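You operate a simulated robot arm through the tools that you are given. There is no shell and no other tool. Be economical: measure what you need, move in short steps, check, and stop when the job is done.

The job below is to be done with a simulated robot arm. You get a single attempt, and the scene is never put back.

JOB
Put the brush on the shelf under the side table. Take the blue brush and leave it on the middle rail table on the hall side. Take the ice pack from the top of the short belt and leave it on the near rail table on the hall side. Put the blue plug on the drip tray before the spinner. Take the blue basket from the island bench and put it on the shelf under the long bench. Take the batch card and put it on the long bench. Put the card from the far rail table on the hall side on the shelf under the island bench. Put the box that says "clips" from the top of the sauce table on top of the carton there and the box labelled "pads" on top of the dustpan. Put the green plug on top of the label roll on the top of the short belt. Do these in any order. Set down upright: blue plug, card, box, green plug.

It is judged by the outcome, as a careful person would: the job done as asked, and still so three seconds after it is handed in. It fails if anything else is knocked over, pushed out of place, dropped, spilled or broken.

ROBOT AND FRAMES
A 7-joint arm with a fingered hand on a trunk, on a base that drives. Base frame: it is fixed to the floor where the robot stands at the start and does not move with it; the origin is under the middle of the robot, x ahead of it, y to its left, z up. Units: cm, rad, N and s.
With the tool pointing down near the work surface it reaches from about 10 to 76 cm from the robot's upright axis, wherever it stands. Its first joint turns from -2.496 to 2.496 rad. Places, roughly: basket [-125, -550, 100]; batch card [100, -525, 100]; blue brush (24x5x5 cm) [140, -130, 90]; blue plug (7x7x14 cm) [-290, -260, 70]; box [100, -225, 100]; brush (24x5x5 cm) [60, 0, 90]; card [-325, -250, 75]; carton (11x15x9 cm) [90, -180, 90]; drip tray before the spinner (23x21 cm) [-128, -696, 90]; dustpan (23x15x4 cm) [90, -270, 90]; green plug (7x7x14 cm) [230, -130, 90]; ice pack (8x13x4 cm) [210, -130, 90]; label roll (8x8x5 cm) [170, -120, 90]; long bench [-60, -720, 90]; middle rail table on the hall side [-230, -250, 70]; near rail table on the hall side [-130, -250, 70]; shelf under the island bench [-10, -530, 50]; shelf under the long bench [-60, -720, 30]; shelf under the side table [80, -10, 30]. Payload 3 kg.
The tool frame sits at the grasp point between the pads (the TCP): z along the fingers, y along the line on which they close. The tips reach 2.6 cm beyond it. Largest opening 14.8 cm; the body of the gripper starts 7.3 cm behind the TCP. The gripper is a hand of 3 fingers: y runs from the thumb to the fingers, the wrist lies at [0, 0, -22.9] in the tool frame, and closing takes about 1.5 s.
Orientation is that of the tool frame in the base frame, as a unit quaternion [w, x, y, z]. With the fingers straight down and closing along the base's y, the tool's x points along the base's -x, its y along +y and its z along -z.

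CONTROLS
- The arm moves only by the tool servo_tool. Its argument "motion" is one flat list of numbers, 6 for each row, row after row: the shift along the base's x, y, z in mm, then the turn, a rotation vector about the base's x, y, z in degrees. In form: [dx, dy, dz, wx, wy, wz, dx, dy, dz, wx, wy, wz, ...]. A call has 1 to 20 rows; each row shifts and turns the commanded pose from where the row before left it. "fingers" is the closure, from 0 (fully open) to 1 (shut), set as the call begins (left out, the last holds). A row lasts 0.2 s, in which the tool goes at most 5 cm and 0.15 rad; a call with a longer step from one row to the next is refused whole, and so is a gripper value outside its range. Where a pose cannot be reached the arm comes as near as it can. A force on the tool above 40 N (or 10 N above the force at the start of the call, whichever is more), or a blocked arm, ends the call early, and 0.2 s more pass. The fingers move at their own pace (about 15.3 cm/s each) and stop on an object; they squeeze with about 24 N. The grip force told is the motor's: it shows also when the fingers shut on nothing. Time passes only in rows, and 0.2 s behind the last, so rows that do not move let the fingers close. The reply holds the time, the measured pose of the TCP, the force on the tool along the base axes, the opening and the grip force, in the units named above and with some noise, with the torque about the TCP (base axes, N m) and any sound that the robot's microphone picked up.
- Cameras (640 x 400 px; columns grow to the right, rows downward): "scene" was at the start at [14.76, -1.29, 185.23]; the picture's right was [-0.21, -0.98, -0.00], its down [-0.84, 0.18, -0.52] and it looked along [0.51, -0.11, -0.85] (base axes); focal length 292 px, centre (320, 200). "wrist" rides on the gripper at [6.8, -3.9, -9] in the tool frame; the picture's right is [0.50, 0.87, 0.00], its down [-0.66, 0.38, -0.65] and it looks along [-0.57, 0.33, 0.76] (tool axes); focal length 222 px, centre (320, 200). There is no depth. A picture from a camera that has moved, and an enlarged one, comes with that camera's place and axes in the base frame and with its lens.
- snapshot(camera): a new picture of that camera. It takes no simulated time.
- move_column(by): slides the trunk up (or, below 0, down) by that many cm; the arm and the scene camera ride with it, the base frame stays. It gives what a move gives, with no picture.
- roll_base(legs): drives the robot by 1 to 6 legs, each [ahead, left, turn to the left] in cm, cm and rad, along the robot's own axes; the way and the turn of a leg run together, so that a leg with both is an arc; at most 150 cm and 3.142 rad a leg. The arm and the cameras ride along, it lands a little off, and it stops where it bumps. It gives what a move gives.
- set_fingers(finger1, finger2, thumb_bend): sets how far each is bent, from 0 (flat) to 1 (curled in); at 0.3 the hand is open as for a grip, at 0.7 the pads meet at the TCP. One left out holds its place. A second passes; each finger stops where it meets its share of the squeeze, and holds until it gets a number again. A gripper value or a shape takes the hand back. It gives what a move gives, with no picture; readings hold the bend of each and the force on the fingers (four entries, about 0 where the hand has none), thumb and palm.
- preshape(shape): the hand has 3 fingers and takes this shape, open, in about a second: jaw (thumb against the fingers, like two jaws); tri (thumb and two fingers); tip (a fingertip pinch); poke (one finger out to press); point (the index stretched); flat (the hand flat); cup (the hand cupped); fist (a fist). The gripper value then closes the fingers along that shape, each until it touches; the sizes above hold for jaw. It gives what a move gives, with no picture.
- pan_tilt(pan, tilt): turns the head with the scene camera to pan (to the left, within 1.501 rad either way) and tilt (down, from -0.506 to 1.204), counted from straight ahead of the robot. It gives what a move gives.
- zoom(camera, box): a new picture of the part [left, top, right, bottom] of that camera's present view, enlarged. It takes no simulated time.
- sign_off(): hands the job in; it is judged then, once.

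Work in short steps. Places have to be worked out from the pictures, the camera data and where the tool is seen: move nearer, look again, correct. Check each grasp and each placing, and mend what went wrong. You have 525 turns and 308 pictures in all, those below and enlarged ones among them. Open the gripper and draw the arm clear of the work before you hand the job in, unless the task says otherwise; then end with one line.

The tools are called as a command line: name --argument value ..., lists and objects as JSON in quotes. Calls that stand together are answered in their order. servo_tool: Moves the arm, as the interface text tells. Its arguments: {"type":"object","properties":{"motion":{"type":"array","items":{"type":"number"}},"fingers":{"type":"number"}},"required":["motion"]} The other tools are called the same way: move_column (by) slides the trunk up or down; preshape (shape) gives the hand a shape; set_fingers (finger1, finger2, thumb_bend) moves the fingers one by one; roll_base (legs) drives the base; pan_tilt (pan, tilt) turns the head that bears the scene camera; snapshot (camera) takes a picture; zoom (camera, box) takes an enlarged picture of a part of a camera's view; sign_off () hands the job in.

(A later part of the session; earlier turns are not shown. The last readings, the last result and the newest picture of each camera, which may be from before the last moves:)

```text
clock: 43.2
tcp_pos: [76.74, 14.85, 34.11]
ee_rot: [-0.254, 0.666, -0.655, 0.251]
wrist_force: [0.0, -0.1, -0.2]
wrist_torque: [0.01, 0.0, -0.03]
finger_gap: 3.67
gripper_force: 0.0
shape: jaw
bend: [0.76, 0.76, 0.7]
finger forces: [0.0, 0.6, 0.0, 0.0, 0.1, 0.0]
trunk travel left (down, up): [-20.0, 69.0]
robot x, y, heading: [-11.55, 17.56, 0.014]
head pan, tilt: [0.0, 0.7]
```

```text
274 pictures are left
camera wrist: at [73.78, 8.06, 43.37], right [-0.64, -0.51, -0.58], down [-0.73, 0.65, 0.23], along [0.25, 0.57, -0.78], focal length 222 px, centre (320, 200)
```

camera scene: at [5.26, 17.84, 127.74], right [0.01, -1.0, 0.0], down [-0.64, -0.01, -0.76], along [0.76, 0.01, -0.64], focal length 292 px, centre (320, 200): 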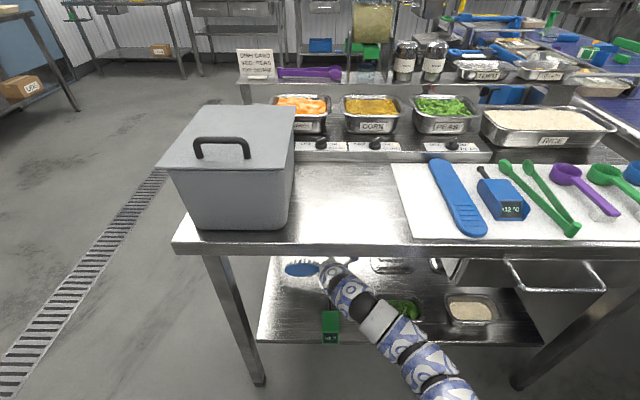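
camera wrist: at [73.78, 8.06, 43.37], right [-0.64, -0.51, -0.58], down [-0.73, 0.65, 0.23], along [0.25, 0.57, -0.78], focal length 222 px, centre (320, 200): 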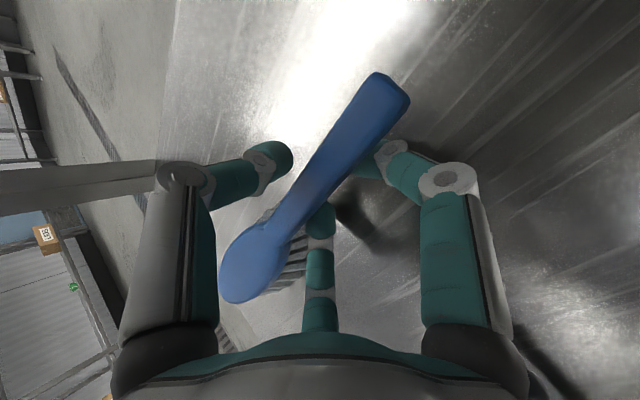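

Brush released, handle leaning on the lower fingers. I open more so that it settles.

servo_tool --motion '[0, 0, 0, 0, 0, 0, 0, 0, 0, 0, 0, 0, 0, 0, 0, 0, 0, 0]' --fingers 0.45

servo_tool --motion '[-10, 0, 11, 0, 0, 0, -13, 0, 15, 0, 0, 0, -20, 0, 22, 0, 0, 0, -20, 0, 22, 0, 0, 0]'

snapshot --camera "wrist"

snapshot --camera "scene"

```text
clock: 44.0
tcp_pos: [76.65, 14.84, 34.13]
ee_rot: [-0.253, 0.665, -0.656, 0.252]
wrist_force: [0.0, 0.1, 0.6]
wrist_torque: [0.0, 0.0, 0.02]
finger_gap: 8.06
gripper_force: 0.2
shape: jaw
bend: [0.34, 0.34, 0.7]
finger forces: [0.0, 0.2, 0.1, 0.0, 0.1, 0.1]
trunk travel left (down, up): [-20.0, 69.0]
robot x, y, heading: [-11.48, 17.44, 0.012]
head pan, tilt: [0.0, 0.7]
```

```text
clock: 45.0
tcp_pos: [70.2, 14.79, 41.1]
ee_rot: [-0.253, 0.666, -0.655, 0.252]
wrist_force: [-0.2, -0.4, -0.7]
wrist_torque: [-0.01, 0.01, -0.01]
finger_gap: 8.07
gripper_force: 0.1
shape: jaw
bend: [0.34, 0.34, 0.7]
finger forces: [0.0, 0.0, 0.1, 0.0, 0.0, 0.0]
trunk travel left (down, up): [-20.0, 69.0]
robot x, y, heading: [-11.42, 17.78, 0.016]
head pan, tilt: [0.0, 0.7]
```

```text
273 pictures are left
camera wrist: at [67.27, 8.1, 50.37], right [-0.64, -0.51, -0.58], down [-0.73, 0.65, 0.23], along [0.25, 0.57, -0.78], focal length 222 px, centre (320, 200)
```

wrist: 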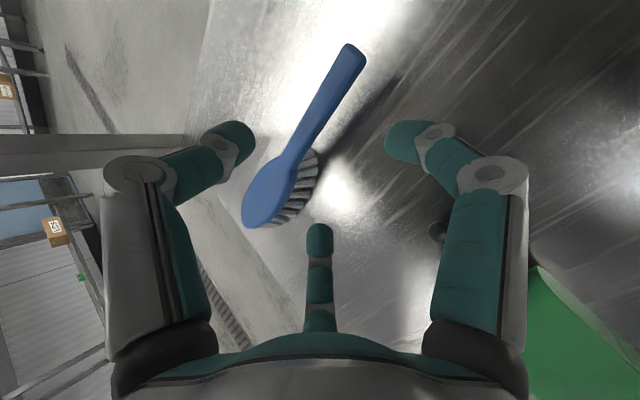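

```text
272 pictures are left
camera scene: at [5.27, 17.86, 127.74], right [0.01, -1.0, 0.0], down [-0.64, -0.01, -0.76], along [0.76, 0.01, -0.64], focal length 292 px, centre (320, 200)
```

scene: 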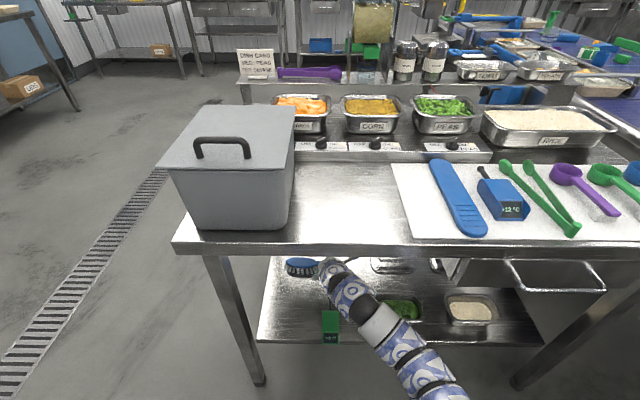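

The brush rests on the shelf. I raise, back out, raise the trunk, and look toward the belt.

servo_tool --motion '[0, 0, 40, 0, 0, 0, 0, 0, 40, 0, 0, 0, -30, 0, 20, 0, 0, 0]'

roll_base --legs '[[-50, 0, 0]]'

snapshot --camera "scene"

move_column --by 40

move_column --by 25

pan_tilt --pan -0.6 --tilt 0.4

snapshot --camera "scene"

```text
clock: 45.8
tcp_pos: [67.45, 14.97, 51.06]
ee_rot: [-0.252, 0.666, -0.655, 0.252]
wrist_force: [0.5, 0.2, 0.0]
wrist_torque: [0.02, -0.02, -0.01]
finger_gap: 8.09
gripper_force: 0.0
shape: jaw
bend: [0.34, 0.34, 0.7]
finger forces: [0.0, 0.0, 0.0, 0.0, 0.0, 0.1]
trunk travel left (down, up): [-20.0, 69.0]
robot x, y, heading: [-11.35, 17.69, 0.014]
head pan, tilt: [0.0, 0.7]
```

```text
clock: 48.7
tcp_pos: [17.66, 14.26, 51.1]
ee_rot: [-0.253, 0.666, -0.656, 0.251]
wrist_force: [0.0, 0.1, -0.1]
wrist_torque: [0.01, 0.0, 0.0]
finger_gap: 8.11
gripper_force: 0.0
shape: jaw
bend: [0.34, 0.34, 0.7]
finger forces: [0.0, 0.0, 0.0, 0.0, 0.0, 0.0]
trunk travel left (down, up): [-20.0, 69.0]
robot x, y, heading: [-60.98, 16.93, 0.014]
head pan, tilt: [0.0, 0.7]
```

```text
271 pictures are left
camera scene: at [-44.58, 17.18, 127.74], right [0.01, -1.0, 0.0], down [-0.64, -0.01, -0.76], along [0.76, 0.01, -0.64], focal length 292 px, centre (320, 200)
```

scene: 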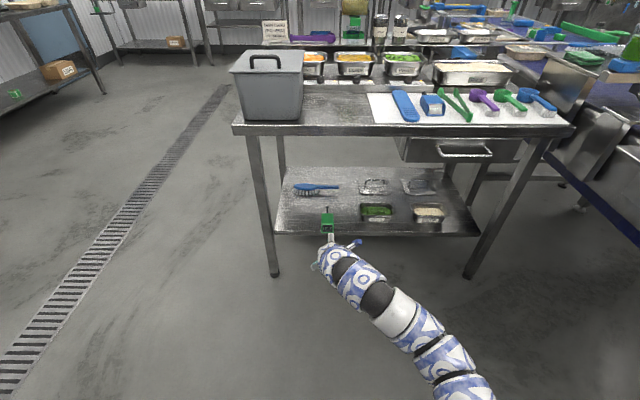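

```text
clock: 52.5
tcp_pos: [17.52, 14.39, 91.11]
ee_rot: [-0.252, 0.666, -0.656, 0.252]
wrist_force: [-0.9, -0.4, -0.5]
wrist_torque: [0.0, -0.02, -0.02]
finger_gap: 8.1
gripper_force: 0.1
shape: jaw
bend: [0.34, 0.34, 0.7]
finger forces: [0.0, 0.0, 0.1, 0.0, 0.0, 0.0]
trunk travel left (down, up): [-60.0, 29.0]
robot x, y, heading: [-61.4, 16.56, 0.007]
head pan, tilt: [0.0, 0.7]
```

```text
clock: 55.1
tcp_pos: [17.61, 14.24, 116.11]
ee_rot: [-0.253, 0.666, -0.655, 0.252]
wrist_force: [0.1, -0.2, 0.1]
wrist_torque: [0.03, 0.02, 0.01]
finger_gap: 8.1
gripper_force: 0.0
shape: jaw
bend: [0.34, 0.34, 0.7]
finger forces: [0.0, 0.0, 0.1, 0.0, 0.0, 0.1]
trunk travel left (down, up): [-85.0, 4.0]
robot x, y, heading: [-61.29, 16.94, 0.01]
head pan, tilt: [0.0, 0.7]
```

```text
clock: 56.1
tcp_pos: [17.52, 14.44, 116.06]
ee_rot: [-0.253, 0.665, -0.656, 0.252]
wrist_force: [0.6, 0.2, 0.3]
wrist_torque: [-0.01, 0.04, -0.01]
finger_gap: 8.12
gripper_force: 0.0
shape: jaw
bend: [0.34, 0.34, 0.7]
finger forces: [0.0, 0.0, 0.0, 0.1, 0.0, 0.0]
trunk travel left (down, up): [-85.0, 4.0]
robot x, y, heading: [-61.43, 16.75, 0.009]
head pan, tilt: [-0.6, 0.4]
```

```text
270 pictures are left
camera scene: at [-45.37, 11.94, 195.42], right [-0.55, -0.83, 0.0], down [-0.32, 0.22, -0.92], along [0.77, -0.51, -0.39], focal length 292 px, centre (320, 200)
```

scene: 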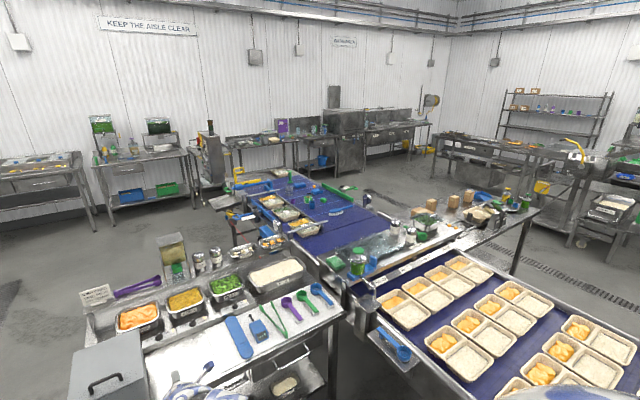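

The brush sits well on the shelf. I fold the arm to a compact driving pose (tool down, near the body).

servo_tool --motion '[-30, -10, 5, 0, 7, 0, -30, -10, 5, 0, 7, 0, -30, -10, 5, 0, 7, 0, -30, -10, 5, 0, 7, 0, -30, -10, 5, 0, 7, 0, -30, -10, 5, 0, 7, 0, -10, -5, 0, 0, 0, -8.2, -10, -5, 0, 0, 0, -8.2, -10, -5, 0, 0, 0, -8.2, -10, -5, 0, 0, 0, -8.2, -10, -5, 0, 0, 0, -8.2, -10, -5, 0, 0, 0, -8.2, -10, -5, 0, 0, 0, -8.2, -10, -5, 0, 0, 0, -8.2, -10, -5, 0, 0, 0, -8.2, -10, -5, 0, 0, 0, -8.2, -10, -5, 0, 0, 0, -8]' --fingers 0

pan_tilt --pan 0.0 --tilt 0.4

snapshot --camera "scene"

pan_tilt --pan 1.0 --tilt 0.6

snapshot --camera "scene"

```text
clock: 59.7
tcp_pos: [-9.82, 5.39, 115.11]
ee_rot: [0.002, -0.005, 1.0, 0.001]
wrist_force: [0.8, -0.1, -0.1]
wrist_torque: [0.04, -0.01, 0.01]
finger_gap: 14.77
gripper_force: 0.1
shape: jaw
bend: [0.3, 0.3, 0.3]
finger forces: [0.0, 0.1, 0.0, 0.1, 0.0, 0.0]
out of reach, approached as far as the arm can: row 6, 7, 14, 15, 16, 17
trunk travel left (down, up): [-85.0, 4.0]
robot x, y, heading: [-61.23, 16.79, 0.01]
head pan, tilt: [-0.6, 0.4]
```

```text
clock: 60.7
tcp_pos: [-9.75, 5.27, 115.1]
ee_rot: [0.001, -0.006, 1.0, 0.002]
wrist_force: [0.4, 0.1, -1.0]
wrist_torque: [-0.01, 0.01, 0.02]
finger_gap: 14.79
gripper_force: 0.1
shape: jaw
bend: [0.3, 0.3, 0.3]
finger forces: [0.0, 0.0, 0.1, 0.0, 0.0, 0.0]
trunk travel left (down, up): [-85.0, 4.0]
robot x, y, heading: [-61.14, 16.91, 0.01]
head pan, tilt: [0.0, 0.4]
```

```text
269 pictures are left
camera scene: at [-43.82, 17.17, 195.42], right [0.01, -1.0, 0.0], down [-0.39, 0.0, -0.92], along [0.92, 0.01, -0.39], focal length 292 px, centre (320, 200)
```

scene: 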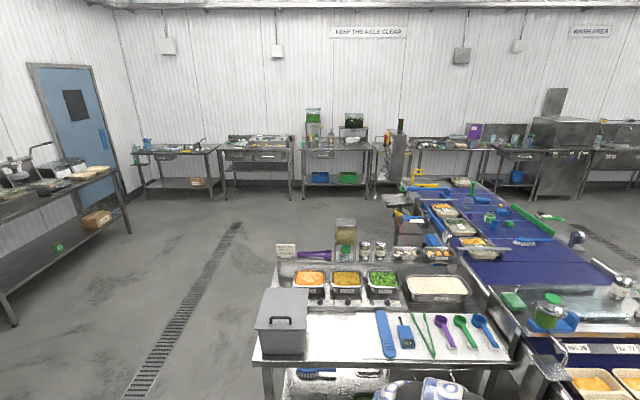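

```text
clock: 62.0
tcp_pos: [-9.82, 5.35, 115.0]
ee_rot: [0.003, -0.005, 1.0, 0.001]
wrist_force: [-0.2, 0.1, 0.7]
wrist_torque: [0.02, -0.01, 0.0]
finger_gap: 14.8
gripper_force: 0.0
shape: jaw
bend: [0.3, 0.3, 0.3]
finger forces: [0.0, 0.0, 0.0, 0.1, 0.0, 0.1]
trunk travel left (down, up): [-85.0, 4.0]
robot x, y, heading: [-60.99, 17.26, 0.013]
head pan, tilt: [1.0, 0.6]
```

```text
268 pictures are left
camera scene: at [-48.4, 24.56, 193.6], right [0.85, -0.53, 0.0], down [-0.3, -0.48, -0.83], along [0.44, 0.7, -0.56], focal length 292 px, centre (320, 200)
```

scene: 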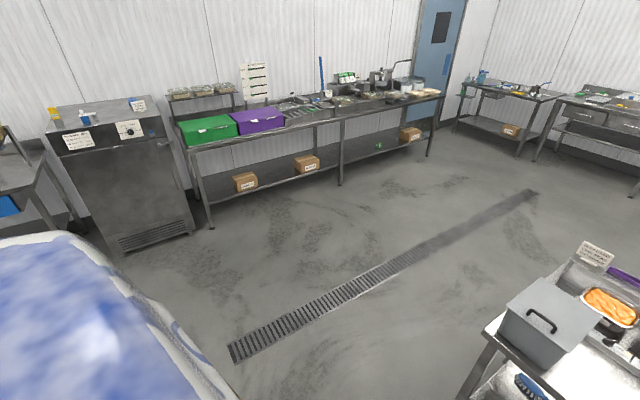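

Aisle on the left is wide. I drive left, then ahead past the belt's end.

roll_base --legs '[[0, 70, 0], [150, 0, 0], [150, 0, 0]]'

pan_tilt --pan -0.9 --tilt 0.7

snapshot --camera "scene"

pan_tilt --pan 0 --tilt 0.7

snapshot --camera "scene"

```text
clock: 79.9
tcp_pos: [290.07, 77.34, 114.96]
ee_rot: [0.002, -0.02, 1.0, 0.002]
wrist_force: [0.5, 0.1, -0.9]
wrist_torque: [-0.02, 0.0, -0.01]
finger_gap: 14.82
gripper_force: 0.1
shape: jaw
bend: [0.3, 0.3, 0.3]
finger forces: [0.1, 0.0, 0.1, 0.1, 0.0, 0.1]
trunk travel left (down, up): [-85.0, 4.0]
robot x, y, heading: [238.63, 87.75, 0.041]
head pan, tilt: [1.0, 0.6]
```

```text
clock: 81.7
tcp_pos: [290.02, 77.26, 115.02]
ee_rot: [0.001, -0.019, 1.0, 0.002]
wrist_force: [0.1, 0.2, 0.5]
wrist_torque: [-0.02, -0.02, -0.01]
finger_gap: 14.77
gripper_force: 0.0
shape: jaw
bend: [0.3, 0.3, 0.3]
finger forces: [0.0, 0.0, 0.1, 0.1, 0.0, 0.0]
trunk travel left (down, up): [-85.0, 4.0]
robot x, y, heading: [237.97, 87.4, 0.045]
head pan, tilt: [-0.901, 0.7]
```

```text
267 pictures are left
camera scene: at [252.02, 81.54, 192.74], right [-0.76, -0.65, 0.0], down [-0.42, 0.49, -0.76], along [0.5, -0.58, -0.64], focal length 292 px, centre (320, 200)
```

scene: 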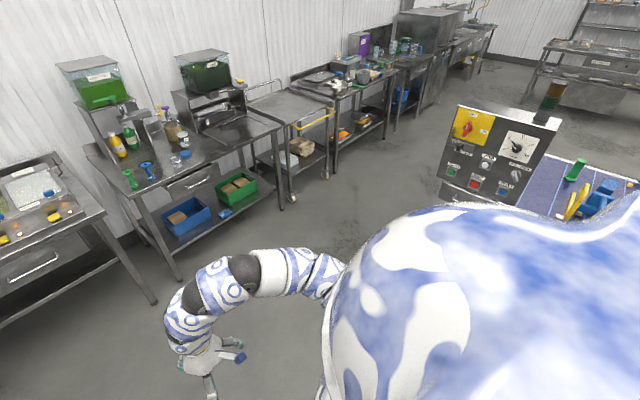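

```text
clock: 82.9
tcp_pos: [289.98, 77.36, 115.04]
ee_rot: [0.001, -0.019, 1.0, 0.001]
wrist_force: [0.5, -0.1, 0.3]
wrist_torque: [-0.01, -0.01, -0.04]
finger_gap: 14.79
gripper_force: 0.1
shape: jaw
bend: [0.3, 0.3, 0.3]
finger forces: [0.0, 0.0, 0.1, 0.0, 0.1, 0.1]
trunk travel left (down, up): [-85.0, 4.0]
robot x, y, heading: [238.51, 87.47, 0.042]
head pan, tilt: [0.0, 0.7]
```

```text
266 pictures are left
camera scene: at [254.97, 88.31, 192.74], right [0.04, -1.0, 0.0], down [-0.64, -0.03, -0.76], along [0.76, 0.03, -0.64], focal length 292 px, centre (320, 200)
```

scene: 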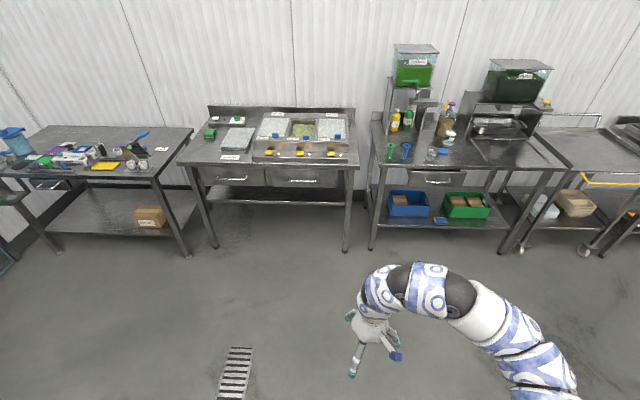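

I turn right here to face -y, then strafe to x≈338 and look down the passage.

roll_base --legs '[[0, 0, -1.612], [0, 98, 0]]'

pan_tilt --pan 0 --tilt 0.6

snapshot --camera "scene"

```text
clock: 91.9
tcp_pos: [321.43, 34.83, 115.02]
ee_rot: [0.002, 0.718, 0.696, 0.0]
wrist_force: [-0.2, 0.3, -0.4]
wrist_torque: [0.0, 0.0, -0.01]
finger_gap: 14.79
gripper_force: 0.0
shape: jaw
bend: [0.3, 0.3, 0.3]
finger forces: [0.0, 0.0, 0.1, 0.0, 0.1, 0.0]
trunk travel left (down, up): [-85.0, 4.0]
robot x, y, heading: [335.22, 85.55, -1.604]
head pan, tilt: [0.0, 0.7]
```

```text
clock: 92.6
tcp_pos: [321.42, 34.69, 115.06]
ee_rot: [0.003, 0.719, 0.695, 0.0]
wrist_force: [0.1, 0.2, -0.3]
wrist_torque: [0.01, 0.01, 0.0]
finger_gap: 14.76
gripper_force: 0.0
shape: jaw
bend: [0.3, 0.3, 0.3]
finger forces: [0.0, 0.1, 0.1, 0.1, 0.0, 0.0]
trunk travel left (down, up): [-85.0, 4.0]
robot x, y, heading: [335.17, 85.36, -1.608]
head pan, tilt: [0.0, 0.6]
```

```text
265 pictures are left
camera scene: at [334.69, 68.75, 193.6], right [-1.0, 0.03, 0.0], down [0.02, 0.57, -0.82], along [-0.03, -0.82, -0.57], focal length 292 px, centre (320, 200)
```

scene: 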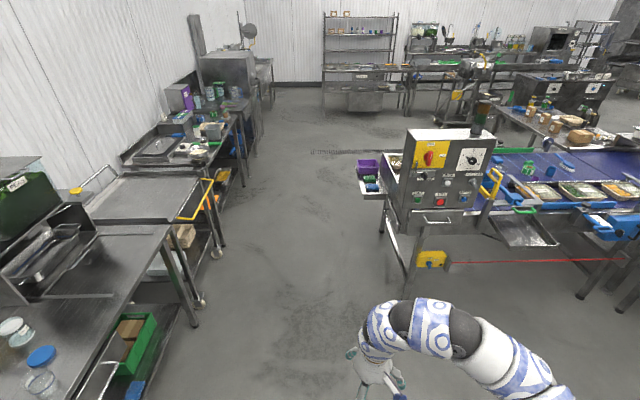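

The narrowest gap is x≈300–395, and my elbow bulges to the right. I stretch the arm forward to slim it, then check.

servo_tool --motion '[5, -40, 5, 0, 0, 0, 5, -40, 5, 0, 0, 0, 5, -40, 5, 0, 0, 0, 5, -40, 5, 0, 0, 0, 5, -40, 5, 0, 0, 0, 5, -40, 5, 0, 0, 0, 5, -40, 5, 0, 0, 0, 5, -40, 5, 0, 0, 0]'

roll_base --legs '[[0, 12, 0.035]]'

snapshot --camera "scene"

```text
clock: 94.4
tcp_pos: [329.24, 4.23, 115.84]
ee_rot: [0.001, 0.718, 0.696, 0.0]
wrist_force: [-0.8, 0.5, -0.7]
wrist_torque: [0.0, 0.04, 0.0]
finger_gap: 14.79
gripper_force: 0.1
shape: jaw
bend: [0.3, 0.3, 0.3]
finger forces: [0.1, 0.0, 0.0, 0.0, 0.0, 0.0]
out of reach, approached as far as the arm can: row 2, 3, 4, 5
trunk travel left (down, up): [-85.0, 4.0]
robot x, y, heading: [335.33, 85.66, -1.599]
head pan, tilt: [0.0, 0.6]
```

```text
clock: 95.6
tcp_pos: [344.27, 4.0, 115.78]
ee_rot: [0.003, 0.708, 0.707, 0.0]
wrist_force: [0.9, 0.7, 0.6]
wrist_torque: [0.01, 0.07, -0.01]
finger_gap: 14.8
gripper_force: 0.1
shape: jaw
bend: [0.3, 0.3, 0.3]
finger forces: [0.0, 0.0, 0.1, 0.0, 0.0, 0.0]
trunk travel left (down, up): [-85.0, 4.0]
robot x, y, heading: [347.55, 85.65, -1.571]
head pan, tilt: [0.0, 0.6]
```

```text
264 pictures are left
camera scene: at [347.82, 68.51, 193.6], right [-1.0, 0.0, 0.0], down [0.0, 0.57, -0.82], along [0.0, -0.82, -0.57], focal length 292 px, centre (320, 200)
```

scene: 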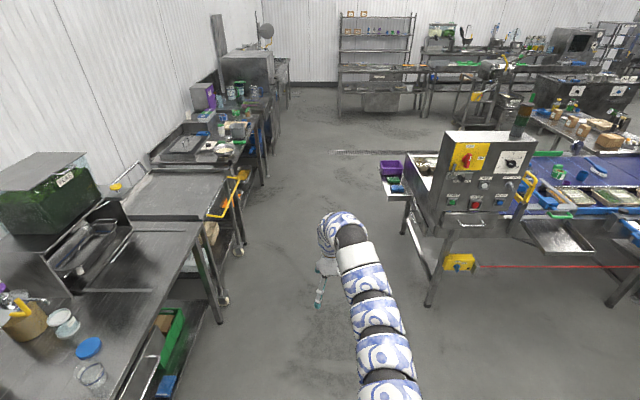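

Slim now. I drive ahead 150 through the gap.

roll_base --legs '[[150, 0, 0]]'

snapshot --camera "scene"

```text
clock: 103.0
tcp_pos: [339.57, -144.05, 115.72]
ee_rot: [0.003, 0.717, 0.697, 0.0]
wrist_force: [0.3, 1.4, 0.0]
wrist_torque: [0.0, -0.03, 0.01]
finger_gap: 14.8
gripper_force: 0.1
shape: jaw
bend: [0.3, 0.3, 0.3]
finger forces: [0.1, 0.0, 0.0, 0.0, 0.0, 0.1]
trunk travel left (down, up): [-85.0, 4.0]
robot x, y, heading: [345.49, -62.89, -1.598]
head pan, tilt: [0.0, 0.6]
```

```text
263 pictures are left
camera scene: at [344.88, -79.75, 193.6], right [-1.0, 0.03, 0.0], down [0.02, 0.56, -0.82], along [-0.02, -0.82, -0.57], focal length 292 px, centre (320, 200)
```

scene: 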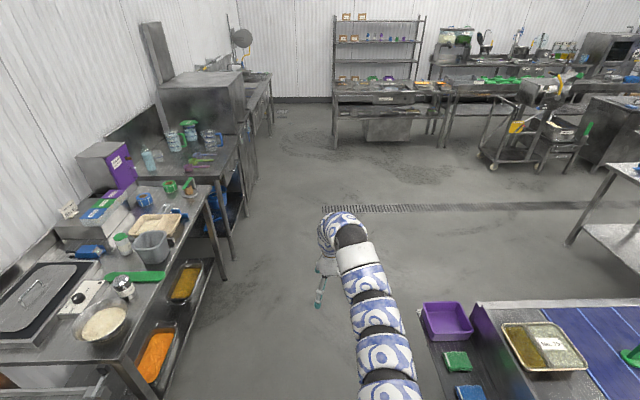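

Clear. I go on ahead 155, turn about to the right to face the belt, then strafe along it.

roll_base --legs '[[150, 0, 0], [10, 0, 0], [0, 0, -1.55], [0, 0, -1.56]]'

pan_tilt --pan 0.5 --tilt 0.7

snapshot --camera "scene"

```text
clock: 119.0
tcp_pos: [348.19, -145.99, 115.79]
ee_rot: [0.0, -0.702, 0.712, 0.002]
wrist_force: [0.0, 0.2, -0.2]
wrist_torque: [-0.03, 0.0, -0.02]
finger_gap: 14.78
gripper_force: 0.0
shape: jaw
bend: [0.3, 0.3, 0.3]
finger forces: [0.0, 0.0, 0.1, 0.0, 0.1, 0.0]
trunk travel left (down, up): [-85.0, 4.0]
robot x, y, heading: [343.83, -227.31, 1.555]
head pan, tilt: [0.0, 0.6]
```

```text
clock: 120.0
tcp_pos: [348.17, -146.17, 115.84]
ee_rot: [0.0, -0.702, 0.712, 0.003]
wrist_force: [0.1, -0.5, 0.4]
wrist_torque: [0.02, 0.01, 0.01]
finger_gap: 14.78
gripper_force: 0.0
shape: jaw
bend: [0.3, 0.3, 0.3]
finger forces: [0.0, 0.1, 0.0, 0.0, 0.0, 0.0]
trunk travel left (down, up): [-85.0, 4.0]
robot x, y, heading: [343.79, -227.27, 1.552]
head pan, tilt: [0.499, 0.7]
```

```text
262 pictures are left
camera scene: at [339.8, -211.48, 192.74], right [0.89, 0.46, 0.0], down [0.3, -0.57, -0.77], along [-0.36, 0.68, -0.64], focal length 292 px, centre (320, 200)
```

scene: 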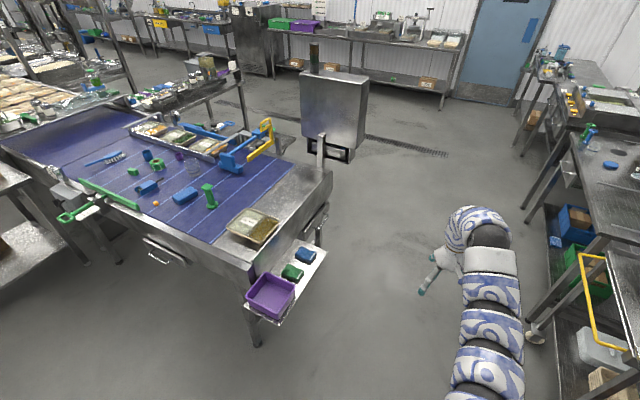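

The belt's free side lies open. I strafe left ~112 to face the plug and ice pack.

roll_base --legs '[[0, 112, 0.015]]'

pan_tilt --pan 0.15 --tilt 0.85

snapshot --camera "scene"

```text
clock: 125.8
tcp_pos: [232.11, -145.5, 115.79]
ee_rot: [0.0, 0.71, -0.704, -0.002]
wrist_force: [-0.1, -0.6, -0.5]
wrist_torque: [-0.01, -0.01, -0.01]
finger_gap: 14.76
gripper_force: 0.1
shape: jaw
bend: [0.3, 0.3, 0.3]
finger forces: [0.0, 0.1, 0.0, 0.0, 0.0, 0.0]
trunk travel left (down, up): [-85.0, 4.0]
robot x, y, heading: [229.45, -227.32, 1.578]
head pan, tilt: [0.499, 0.7]
```

```text
clock: 126.6
tcp_pos: [232.11, -145.5, 115.73]
ee_rot: [0.001, 0.71, -0.704, -0.002]
wrist_force: [0.5, 0.4, 0.4]
wrist_torque: [0.02, 0.0, 0.02]
finger_gap: 14.81
gripper_force: 0.0
shape: jaw
bend: [0.3, 0.3, 0.3]
finger forces: [0.1, 0.0, 0.0, 0.1, 0.0, 0.0]
trunk travel left (down, up): [-85.0, 4.0]
robot x, y, heading: [229.68, -226.67, 1.581]
head pan, tilt: [0.15, 0.85]
```

```text
261 pictures are left
camera scene: at [228.18, -210.91, 191.51], right [0.99, 0.16, 0.0], down [0.12, -0.74, -0.66], along [-0.1, 0.65, -0.75], focal length 292 px, centre (320, 200)
```

scene: 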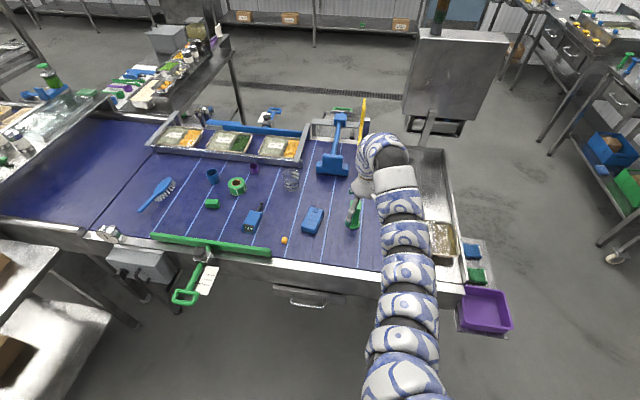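

Items match the given places. I move the hand aside (+x, up) to see the plug and zoom in.

servo_tool --motion '[30, -30, 10, 0, 0, 0, 30, -30, 10, 0, 0, 0, 30, -30, 10, 0, 0, 0, 30, -30, 0, 0, 0, 0, 30, -20, 0, 0, 0, 0]'

zoom --camera "scene" --box '[180, 120, 420, 270]'

snapshot --camera "wrist"

```text
clock: 127.8
tcp_pos: [243.93, -158.54, 114.22]
ee_rot: [0.0, 0.71, -0.704, -0.004]
wrist_force: [0.6, 0.3, 0.7]
wrist_torque: [0.02, -0.01, -0.02]
finger_gap: 14.8
gripper_force: 0.0
shape: jaw
bend: [0.3, 0.3, 0.3]
finger forces: [0.0, 0.0, 0.0, 0.0, 0.0, 0.0]
out of reach, approached as far as the arm can: row 2, 3, 4
trunk travel left (down, up): [-85.0, 4.0]
robot x, y, heading: [229.07, -226.81, 1.577]
head pan, tilt: [0.15, 0.85]
```

```text
2.67 times, centred on (300, 195) of scene
camera zoom: at [228.32, -211.0, 191.52], right [0.99, 0.16, 0.0], down [0.12, -0.74, -0.66], along [-0.11, 0.65, -0.75], focal length 778 px, centre (373, 213)
```

zoom: 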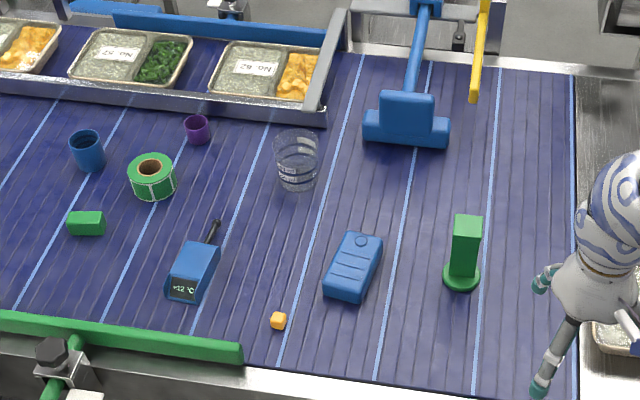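

```text
259 pictures are left
camera wrist: at [247.94, -165.38, 123.12], right [-0.86, -0.51, 0.0], down [-0.38, 0.65, 0.66], along [-0.34, 0.57, -0.75], focal length 222 px, centre (320, 200)
```

wrist: 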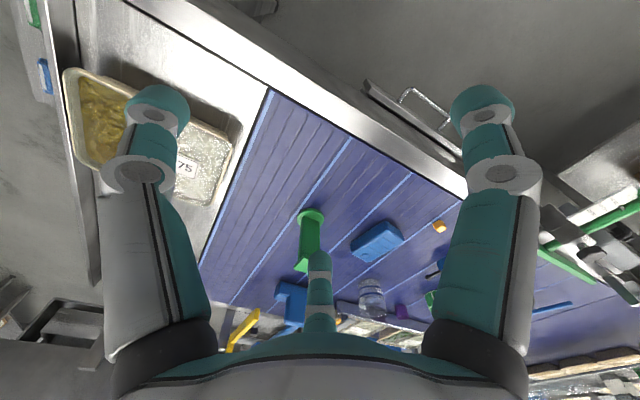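

The plug is a post on a round flange at about (230,-130), base z≈85, top ≈99.5. I drive closer and try the "tri" hand shape for the post.

roll_base --legs '[[0, 14, 0], [25, 0, 0]]'

preshape --shape "tri"

snapshot --camera "wrist"

snapshot --camera "scene"

```text
clock: 130.5
tcp_pos: [229.84, -133.57, 114.21]
ee_rot: [0.0, 0.712, -0.702, -0.005]
wrist_force: [0.6, -0.2, -0.1]
wrist_torque: [-0.02, -0.01, 0.0]
finger_gap: 14.79
gripper_force: 0.0
shape: jaw
bend: [0.3, 0.3, 0.3]
finger forces: [0.0, 0.0, 0.2, 0.1, 0.0, 0.0]
trunk travel left (down, up): [-85.0, 4.0]
robot x, y, heading: [215.92, -202.23, 1.583]
head pan, tilt: [0.15, 0.85]
```

```text
clock: 131.4
tcp_pos: [229.89, -133.73, 114.28]
ee_rot: [0.0, 0.712, -0.702, -0.005]
wrist_force: [-0.2, 0.2, 0.2]
wrist_torque: [0.02, 0.0, 0.0]
finger_gap: 14.77
gripper_force: 0.0
shape: tri
bend: [0.3, 0.3, 0.3]
finger forces: [0.0, 0.0, 0.1, 0.0, 0.0, 0.1]
trunk travel left (down, up): [-85.0, 4.0]
robot x, y, heading: [216.22, -201.77, 1.591]
head pan, tilt: [0.15, 0.85]
```

```text
258 pictures are left
camera wrist: at [234.01, -140.43, 123.12], right [-0.86, -0.51, 0.0], down [-0.38, 0.65, 0.66], along [-0.34, 0.57, -0.75], focal length 222 px, centre (320, 200)
```

wrist: 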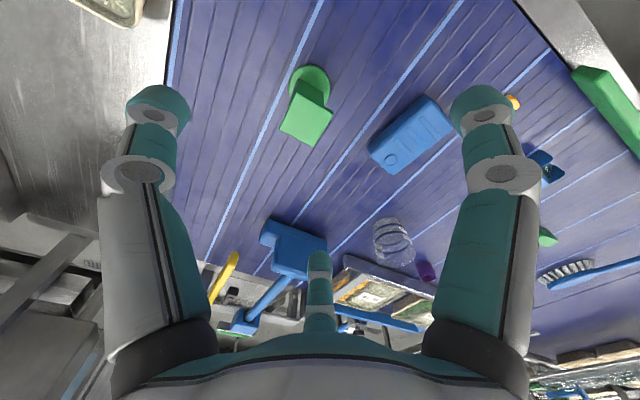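

```text
257 pictures are left
camera scene: at [214.59, -186.16, 191.51], right [0.99, 0.16, 0.0], down [0.12, -0.74, -0.66], along [-0.11, 0.65, -0.75], focal length 292 px, centre (320, 200)
```

scene: 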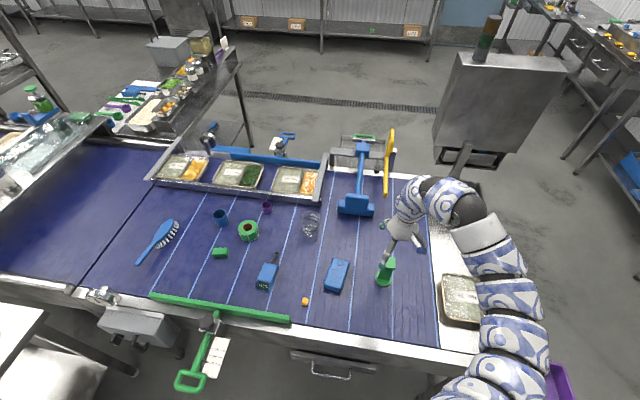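

Post is ~4×4 cm centred at (230,-130.6). I test how the tri shape closes, in air.

servo_tool --motion '[0, 0, 0, 0, 0, 0, 0, 0, 0, 0, 0, 0, 0, 0, 0, 0, 0, 0, 0, 0, 0, 0, 0, 0]' --fingers 0.7

snapshot --camera "wrist"

```text
clock: 132.4
tcp_pos: [229.9, -133.72, 114.2]
ee_rot: [0.001, 0.712, -0.703, -0.005]
wrist_force: [0.0, 0.3, 0.0]
wrist_torque: [0.01, -0.01, 0.03]
finger_gap: 4.49
gripper_force: 0.1
shape: tri
bend: [0.77, 0.77, 0.7]
finger forces: [0.0, 0.1, 0.0, 0.0, 0.0, 0.0]
trunk travel left (down, up): [-85.0, 4.0]
robot x, y, heading: [215.56, -201.59, 1.584]
head pan, tilt: [0.15, 0.85]
```

```text
256 pictures are left
camera wrist: at [234.01, -140.44, 123.13], right [-0.86, -0.51, 0.0], down [-0.38, 0.65, 0.66], along [-0.34, 0.57, -0.75], focal length 222 px, centre (320, 200)
```

wrist: 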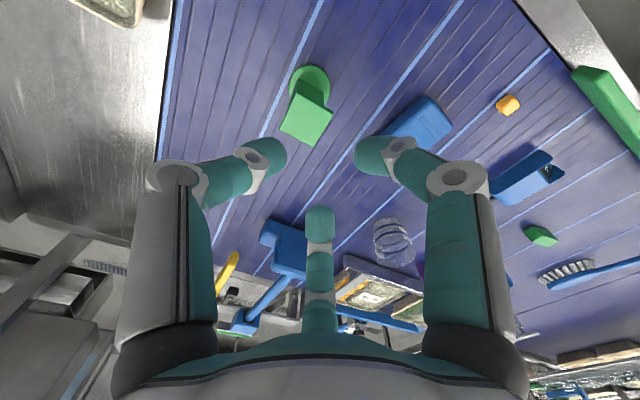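

The hand converges at 120° in either shape, fine for the post. I go over it, descend to z≈93.5.

servo_tool --motion '[0, 31, 0, 0, 0, 0, 0, 0, -40, 0, 0, 0, 0, 0, -40, 0, 0, 0, 0, 0, -40, 0, 0, 0, 0, 0, -40, 0, 0, 0, 0, 0, -40, 0, 0, 0]' --fingers 0.4

snapshot --camera "wrist"

zoom --camera "scene" --box '[280, 150, 520, 300]'

```text
clock: 133.8
tcp_pos: [230.11, -130.33, 94.05]
ee_rot: [-0.001, 0.711, -0.703, -0.005]
wrist_force: [-0.2, 0.2, 0.2]
wrist_torque: [-0.01, 0.03, 0.0]
finger_gap: 8.82
gripper_force: 0.1
shape: tri
bend: [0.32, 0.32, 0.7]
finger forces: [0.0, 0.1, 0.1, 0.0, 0.1, 0.0]
trunk travel left (down, up): [-85.0, 4.0]
robot x, y, heading: [215.89, -201.76, 1.587]
head pan, tilt: [0.15, 0.85]
```

```text
255 pictures are left
camera wrist: at [234.19, -137.16, 102.95], right [-0.86, -0.51, 0.0], down [-0.38, 0.65, 0.66], along [-0.34, 0.57, -0.75], focal length 222 px, centre (320, 200)
```

wrist: 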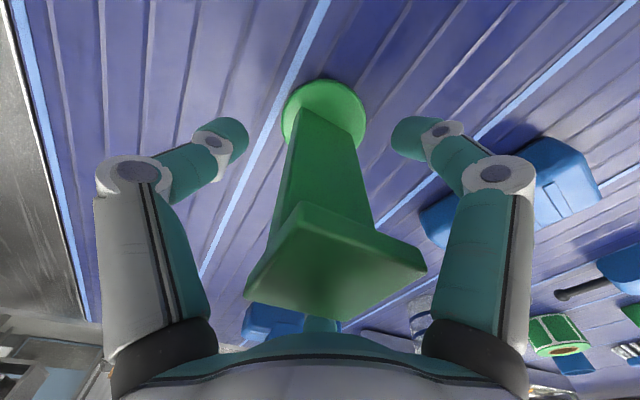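

```text
2.67 times, centred on (400, 225) of scene
camera zoom: at [214.59, -186.14, 191.51], right [0.99, 0.16, 0.0], down [0.12, -0.74, -0.66], along [-0.11, 0.65, -0.75], focal length 778 px, centre (107, 133)
```

zoom: 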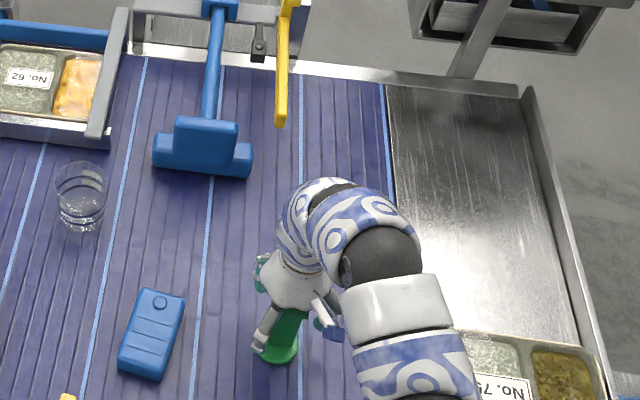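

Centred. I close the hand on the post.

servo_tool --motion '[0, 0, 0, 0, 0, 0, 0, 0, 0, 0, 0, 0, 0, 0, 0, 0, 0, 0, 0, 0, 0, 0, 0, 0, 0, 0, 0, 0, 0, 0, 0, 0, 0, 0, 0, 0]' --fingers 1

servo_tool --motion '[0, 0, 10, 0, 0, 0, 0, 0, 30, 0, 0, 0, 0, 0, 40, 0, 0, 0, 0, 0, 40, 0, 0, 0, 0, 0, 40, 0, 0, 0]'

snapshot --camera "wrist"

zoom --camera "scene" --box '[280, 150, 520, 300]'

```text
clock: 135.2
tcp_pos: [230.01, -130.44, 94.12]
ee_rot: [0.0, 0.712, -0.702, -0.006]
wrist_force: [-0.4, 0.0, -2.0]
wrist_torque: [0.04, 0.01, 0.0]
finger_gap: 1.82
gripper_force: 24.3
shape: tri
bend: [0.77, 0.7, 0.72]
finger forces: [19.3, 0.5, 0.0, 0.0, 0.0, 0.0]
trunk travel left (down, up): [-85.0, 4.0]
robot x, y, heading: [216.09, -202.39, 1.584]
head pan, tilt: [0.15, 0.85]
```

```text
clock: 136.4
tcp_pos: [229.96, -130.59, 110.26]
ee_rot: [0.0, 0.712, -0.702, -0.005]
wrist_force: [-1.0, -0.6, -2.7]
wrist_torque: [0.04, 0.0, 0.01]
finger_gap: 1.82
gripper_force: 24.1
shape: tri
bend: [0.77, 0.7, 0.72]
finger forces: [19.7, 0.7, 0.0, 0.1, 0.0, 0.0]
trunk travel left (down, up): [-85.0, 4.0]
robot x, y, heading: [215.75, -202.05, 1.586]
head pan, tilt: [0.15, 0.85]
```

```text
253 pictures are left
camera wrist: at [234.12, -137.32, 119.2], right [-0.86, -0.51, 0.0], down [-0.38, 0.65, 0.66], along [-0.34, 0.57, -0.75], focal length 222 px, centre (320, 200)
```

wrist: 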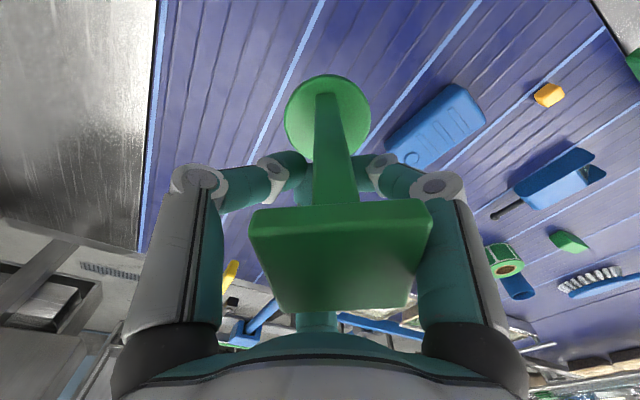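

```text
2.67 times, centred on (400, 225) of scene
camera zoom: at [214.59, -186.19, 191.51], right [0.99, 0.16, 0.0], down [0.12, -0.74, -0.66], along [-0.11, 0.65, -0.75], focal length 778 px, centre (107, 133)
```

zoom: 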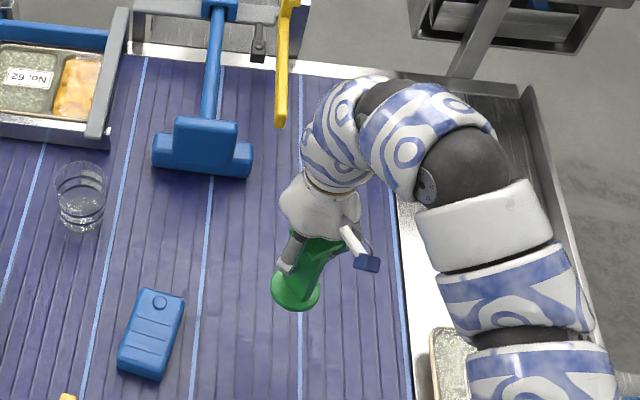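

Plug is held nearly upright (flange ~9 cm under the TCP). I raise it, lower the trunk 18 for reach, and shift left 8.

servo_tool --motion '[0, -20, 40, 0, 0, 0, 0, -20, 40, 0, 0, 0, 0, 0, 40, 0, 0, 0, 0, 0, 20, 0, 0, 0]'

move_column --by -16

roll_base --legs '[[0, 8, -0.01]]'

snapshot --camera "scene"

```text
clock: 137.4
tcp_pos: [230.09, -132.35, 114.65]
ee_rot: [0.0, 0.713, -0.702, -0.009]
wrist_force: [-0.7, -0.5, -1.5]
wrist_torque: [0.02, 0.01, 0.01]
finger_gap: 1.77
gripper_force: 23.9
shape: tri
bend: [0.77, 0.7, 0.72]
finger forces: [19.7, 0.8, 0.1, 0.1, 0.0, 0.0]
out of reach, approached as far as the arm can: row 2, 3, 4
trunk travel left (down, up): [-85.0, 4.0]
robot x, y, heading: [216.2, -202.21, 1.579]
head pan, tilt: [0.15, 0.85]
```

```text
clock: 139.2
tcp_pos: [230.08, -132.37, 98.72]
ee_rot: [-0.001, 0.712, -0.702, -0.008]
wrist_force: [0.6, 1.1, -1.5]
wrist_torque: [0.02, 0.01, 0.0]
finger_gap: 1.79
gripper_force: 24.3
shape: tri
bend: [0.77, 0.7, 0.72]
finger forces: [19.6, 0.8, 0.0, 0.0, 0.0, 0.0]
trunk travel left (down, up): [-69.0, 20.0]
robot x, y, heading: [216.25, -201.99, 1.584]
head pan, tilt: [0.15, 0.85]
```

```text
clock: 140.3
tcp_pos: [222.62, -132.65, 98.75]
ee_rot: [-0.001, 0.708, -0.706, -0.009]
wrist_force: [-0.6, -0.2, -2.5]
wrist_torque: [0.02, 0.0, -0.01]
finger_gap: 1.78
gripper_force: 24.0
shape: tri
bend: [0.77, 0.7, 0.72]
finger forces: [19.7, 0.9, 0.0, 0.1, 0.1, 0.0]
trunk travel left (down, up): [-69.0, 20.0]
robot x, y, heading: [207.96, -202.04, 1.572]
head pan, tilt: [0.15, 0.85]
```

```text
251 pictures are left
camera scene: at [206.44, -186.22, 175.51], right [0.99, 0.15, 0.0], down [0.12, -0.74, -0.66], along [-0.1, 0.65, -0.75], focal length 292 px, centre (320, 200)
```

scene: 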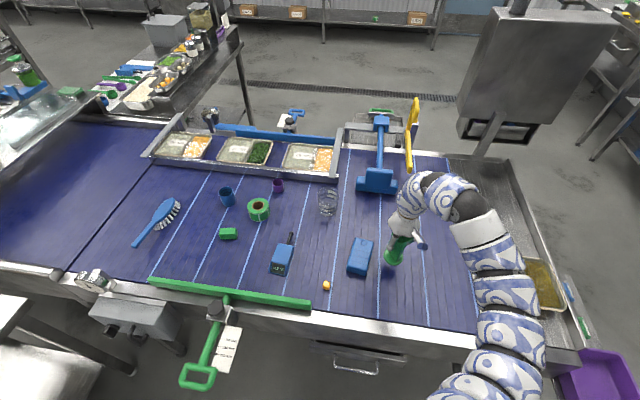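

Height headroom is limited by the arm; I raise the trunk 9 again and try moving toward the roll at z≈107.

move_column --by 9

servo_tool --motion '[-40, 8, 0, 0, 0, 0, -40, 8, 0, 0, 0, 0, -40, 8, 0, 0, 0, 0, -40, 8, 0, 0, 0, 0, -40, 8, 0, 0, 0, 0]'

snapshot --camera "scene"

```text
clock: 141.6
tcp_pos: [222.84, -132.6, 107.72]
ee_rot: [0.0, 0.708, -0.706, -0.01]
wrist_force: [0.2, -0.2, -1.2]
wrist_torque: [0.02, -0.02, 0.03]
finger_gap: 1.8
gripper_force: 24.1
shape: tri
bend: [0.77, 0.7, 0.72]
finger forces: [19.8, 0.8, 0.0, 0.0, 0.0, 0.0]
trunk travel left (down, up): [-78.0, 11.0]
robot x, y, heading: [207.94, -202.04, 1.575]
head pan, tilt: [0.15, 0.85]
```

```text
clock: 142.8
tcp_pos: [202.41, -128.84, 107.44]
ee_rot: [-0.001, 0.708, -0.706, -0.009]
wrist_force: [0.3, -0.9, -2.4]
wrist_torque: [0.04, -0.01, 0.02]
finger_gap: 1.76
gripper_force: 24.1
shape: tri
bend: [0.77, 0.7, 0.72]
finger forces: [19.7, 1.1, 0.1, 0.1, 0.0, 0.0]
trunk travel left (down, up): [-78.0, 11.0]
robot x, y, heading: [207.78, -201.97, 1.577]
head pan, tilt: [0.15, 0.85]
```

```text
250 pictures are left
camera scene: at [206.46, -186.19, 184.51], right [0.99, 0.15, 0.0], down [0.11, -0.74, -0.66], along [-0.1, 0.65, -0.75], focal length 292 px, centre (320, 200)
```

scene: 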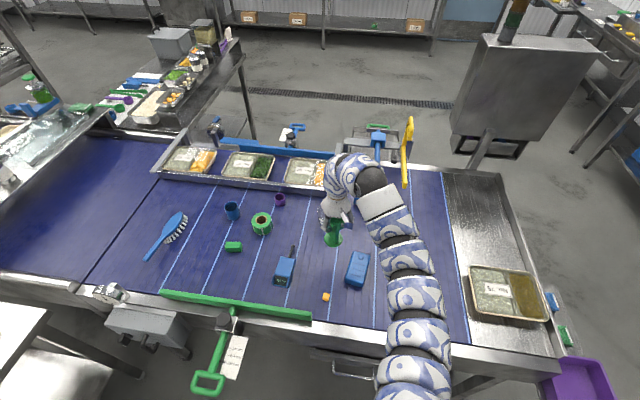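

Moving well; I continue to above the roll.

servo_tool --motion '[-39, 13, 0, 0, 0, 0, -39, 13, 0, 0, 0, 0, -39, 13, 0, 0, 0, 0, -39, 13, 0, 0, 0, 0, -39, 13, 0, 0, 0, 0, -39, 13, 0, 0, 0, 0, -39, 13, 0, 0, 0, 0, -39, 13, 0, 0, 0, 0]'

zoom --camera "scene" --box '[180, 140, 420, 290]'

snapshot --camera "wrist"

```text
clock: 144.6
tcp_pos: [179.85, -122.14, 108.08]
ee_rot: [-0.001, 0.708, -0.706, -0.009]
wrist_force: [-0.3, 0.6, -2.0]
wrist_torque: [0.05, 0.01, -0.02]
finger_gap: 1.79
gripper_force: 24.2
shape: tri
bend: [0.77, 0.7, 0.72]
finger forces: [20.4, 2.0, 0.0, 0.0, 0.0, 0.1]
out of reach, approached as far as the arm can: row 6, 7, 8
trunk travel left (down, up): [-78.0, 11.0]
robot x, y, heading: [208.18, -202.21, 1.568]
head pan, tilt: [0.15, 0.85]
```

```text
2.67 times, centred on (300, 215) of scene
camera zoom: at [206.57, -186.23, 184.51], right [0.99, 0.15, 0.0], down [0.11, -0.74, -0.66], along [-0.1, 0.65, -0.75], focal length 778 px, centre (373, 160)
```

zoom: 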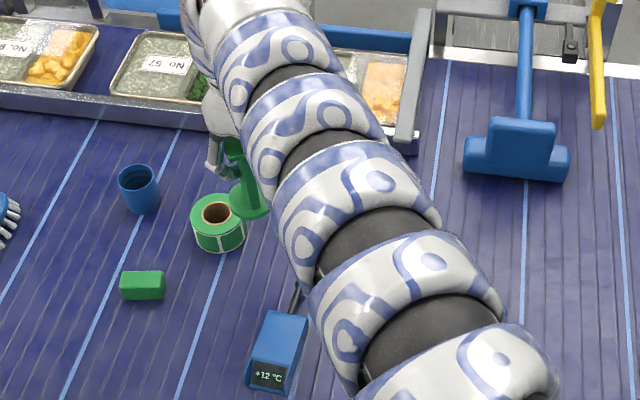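

```text
248 pictures are left
camera wrist: at [184.01, -128.9, 116.91], right [-0.87, -0.5, 0.0], down [-0.37, 0.65, 0.67], along [-0.34, 0.58, -0.74], focal length 222 px, centre (320, 200)
```

wrist: 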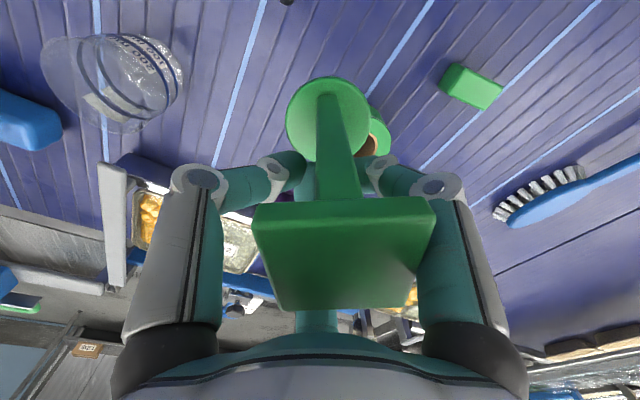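

I'm 9 cm short. I nudge the base 5 left and 5 ahead (still clear of the latch), then continue.

roll_base --legs '[[5, 5, 0]]'

servo_tool --motion '[-15, 0, 0, 0, 0, 0, -15, 0, 0, 0, 0, 0]'

zoom --camera "scene" --box '[180, 140, 420, 290]'

snapshot --camera "wrist"

```text
clock: 145.6
tcp_pos: [174.94, -116.84, 107.82]
ee_rot: [-0.001, 0.708, -0.706, -0.009]
wrist_force: [-0.7, 0.6, -2.7]
wrist_torque: [0.04, -0.04, 0.03]
finger_gap: 1.78
gripper_force: 24.0
shape: tri
bend: [0.77, 0.7, 0.72]
finger forces: [20.4, 2.0, 0.0, 0.0, 0.0, 0.0]
trunk travel left (down, up): [-78.0, 11.0]
robot x, y, heading: [202.56, -197.33, 1.576]
head pan, tilt: [0.15, 0.85]
```

```text
clock: 146.2
tcp_pos: [172.62, -118.17, 108.22]
ee_rot: [-0.002, 0.707, -0.707, -0.009]
wrist_force: [0.2, -0.4, -1.7]
wrist_torque: [0.06, 0.04, 0.03]
finger_gap: 1.78
gripper_force: 24.1
shape: tri
bend: [0.77, 0.7, 0.72]
finger forces: [20.5, 2.2, 0.0, 0.0, 0.0, 0.0]
out of reach, approached as far as the arm can: row 1, 2
trunk travel left (down, up): [-78.0, 11.0]
robot x, y, heading: [202.57, -197.07, 1.576]
head pan, tilt: [0.15, 0.85]
```

```text
2.67 times, centred on (300, 215) of scene
camera zoom: at [201.58, -181.36, 184.51], right [0.99, 0.15, 0.0], down [0.11, -0.74, -0.66], along [-0.1, 0.65, -0.75], focal length 778 px, centre (373, 160)
```

zoom: 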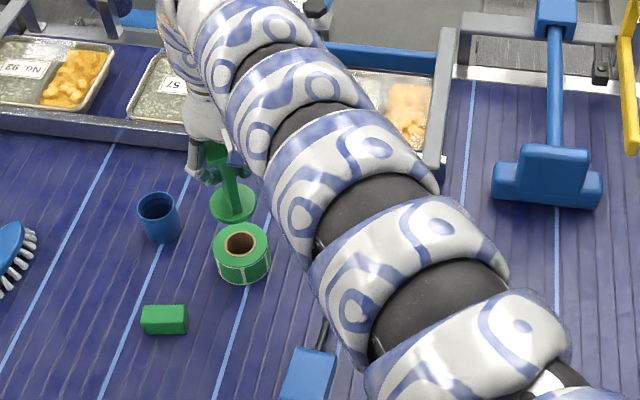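

```text
246 pictures are left
camera wrist: at [176.8, -125.13, 116.97], right [-0.87, -0.5, 0.0], down [-0.37, 0.65, 0.67], along [-0.34, 0.58, -0.74], focal length 222 px, centre (320, 200)
```

wrist: 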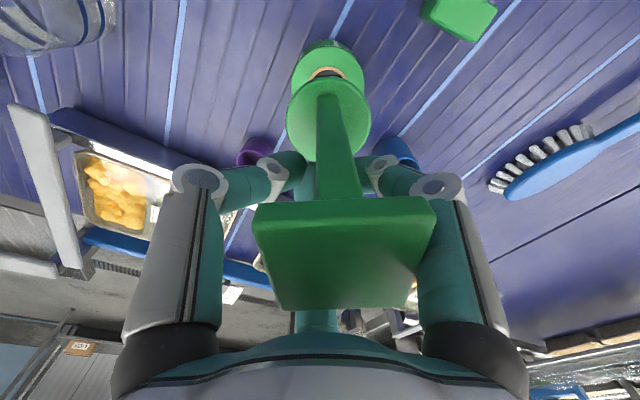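

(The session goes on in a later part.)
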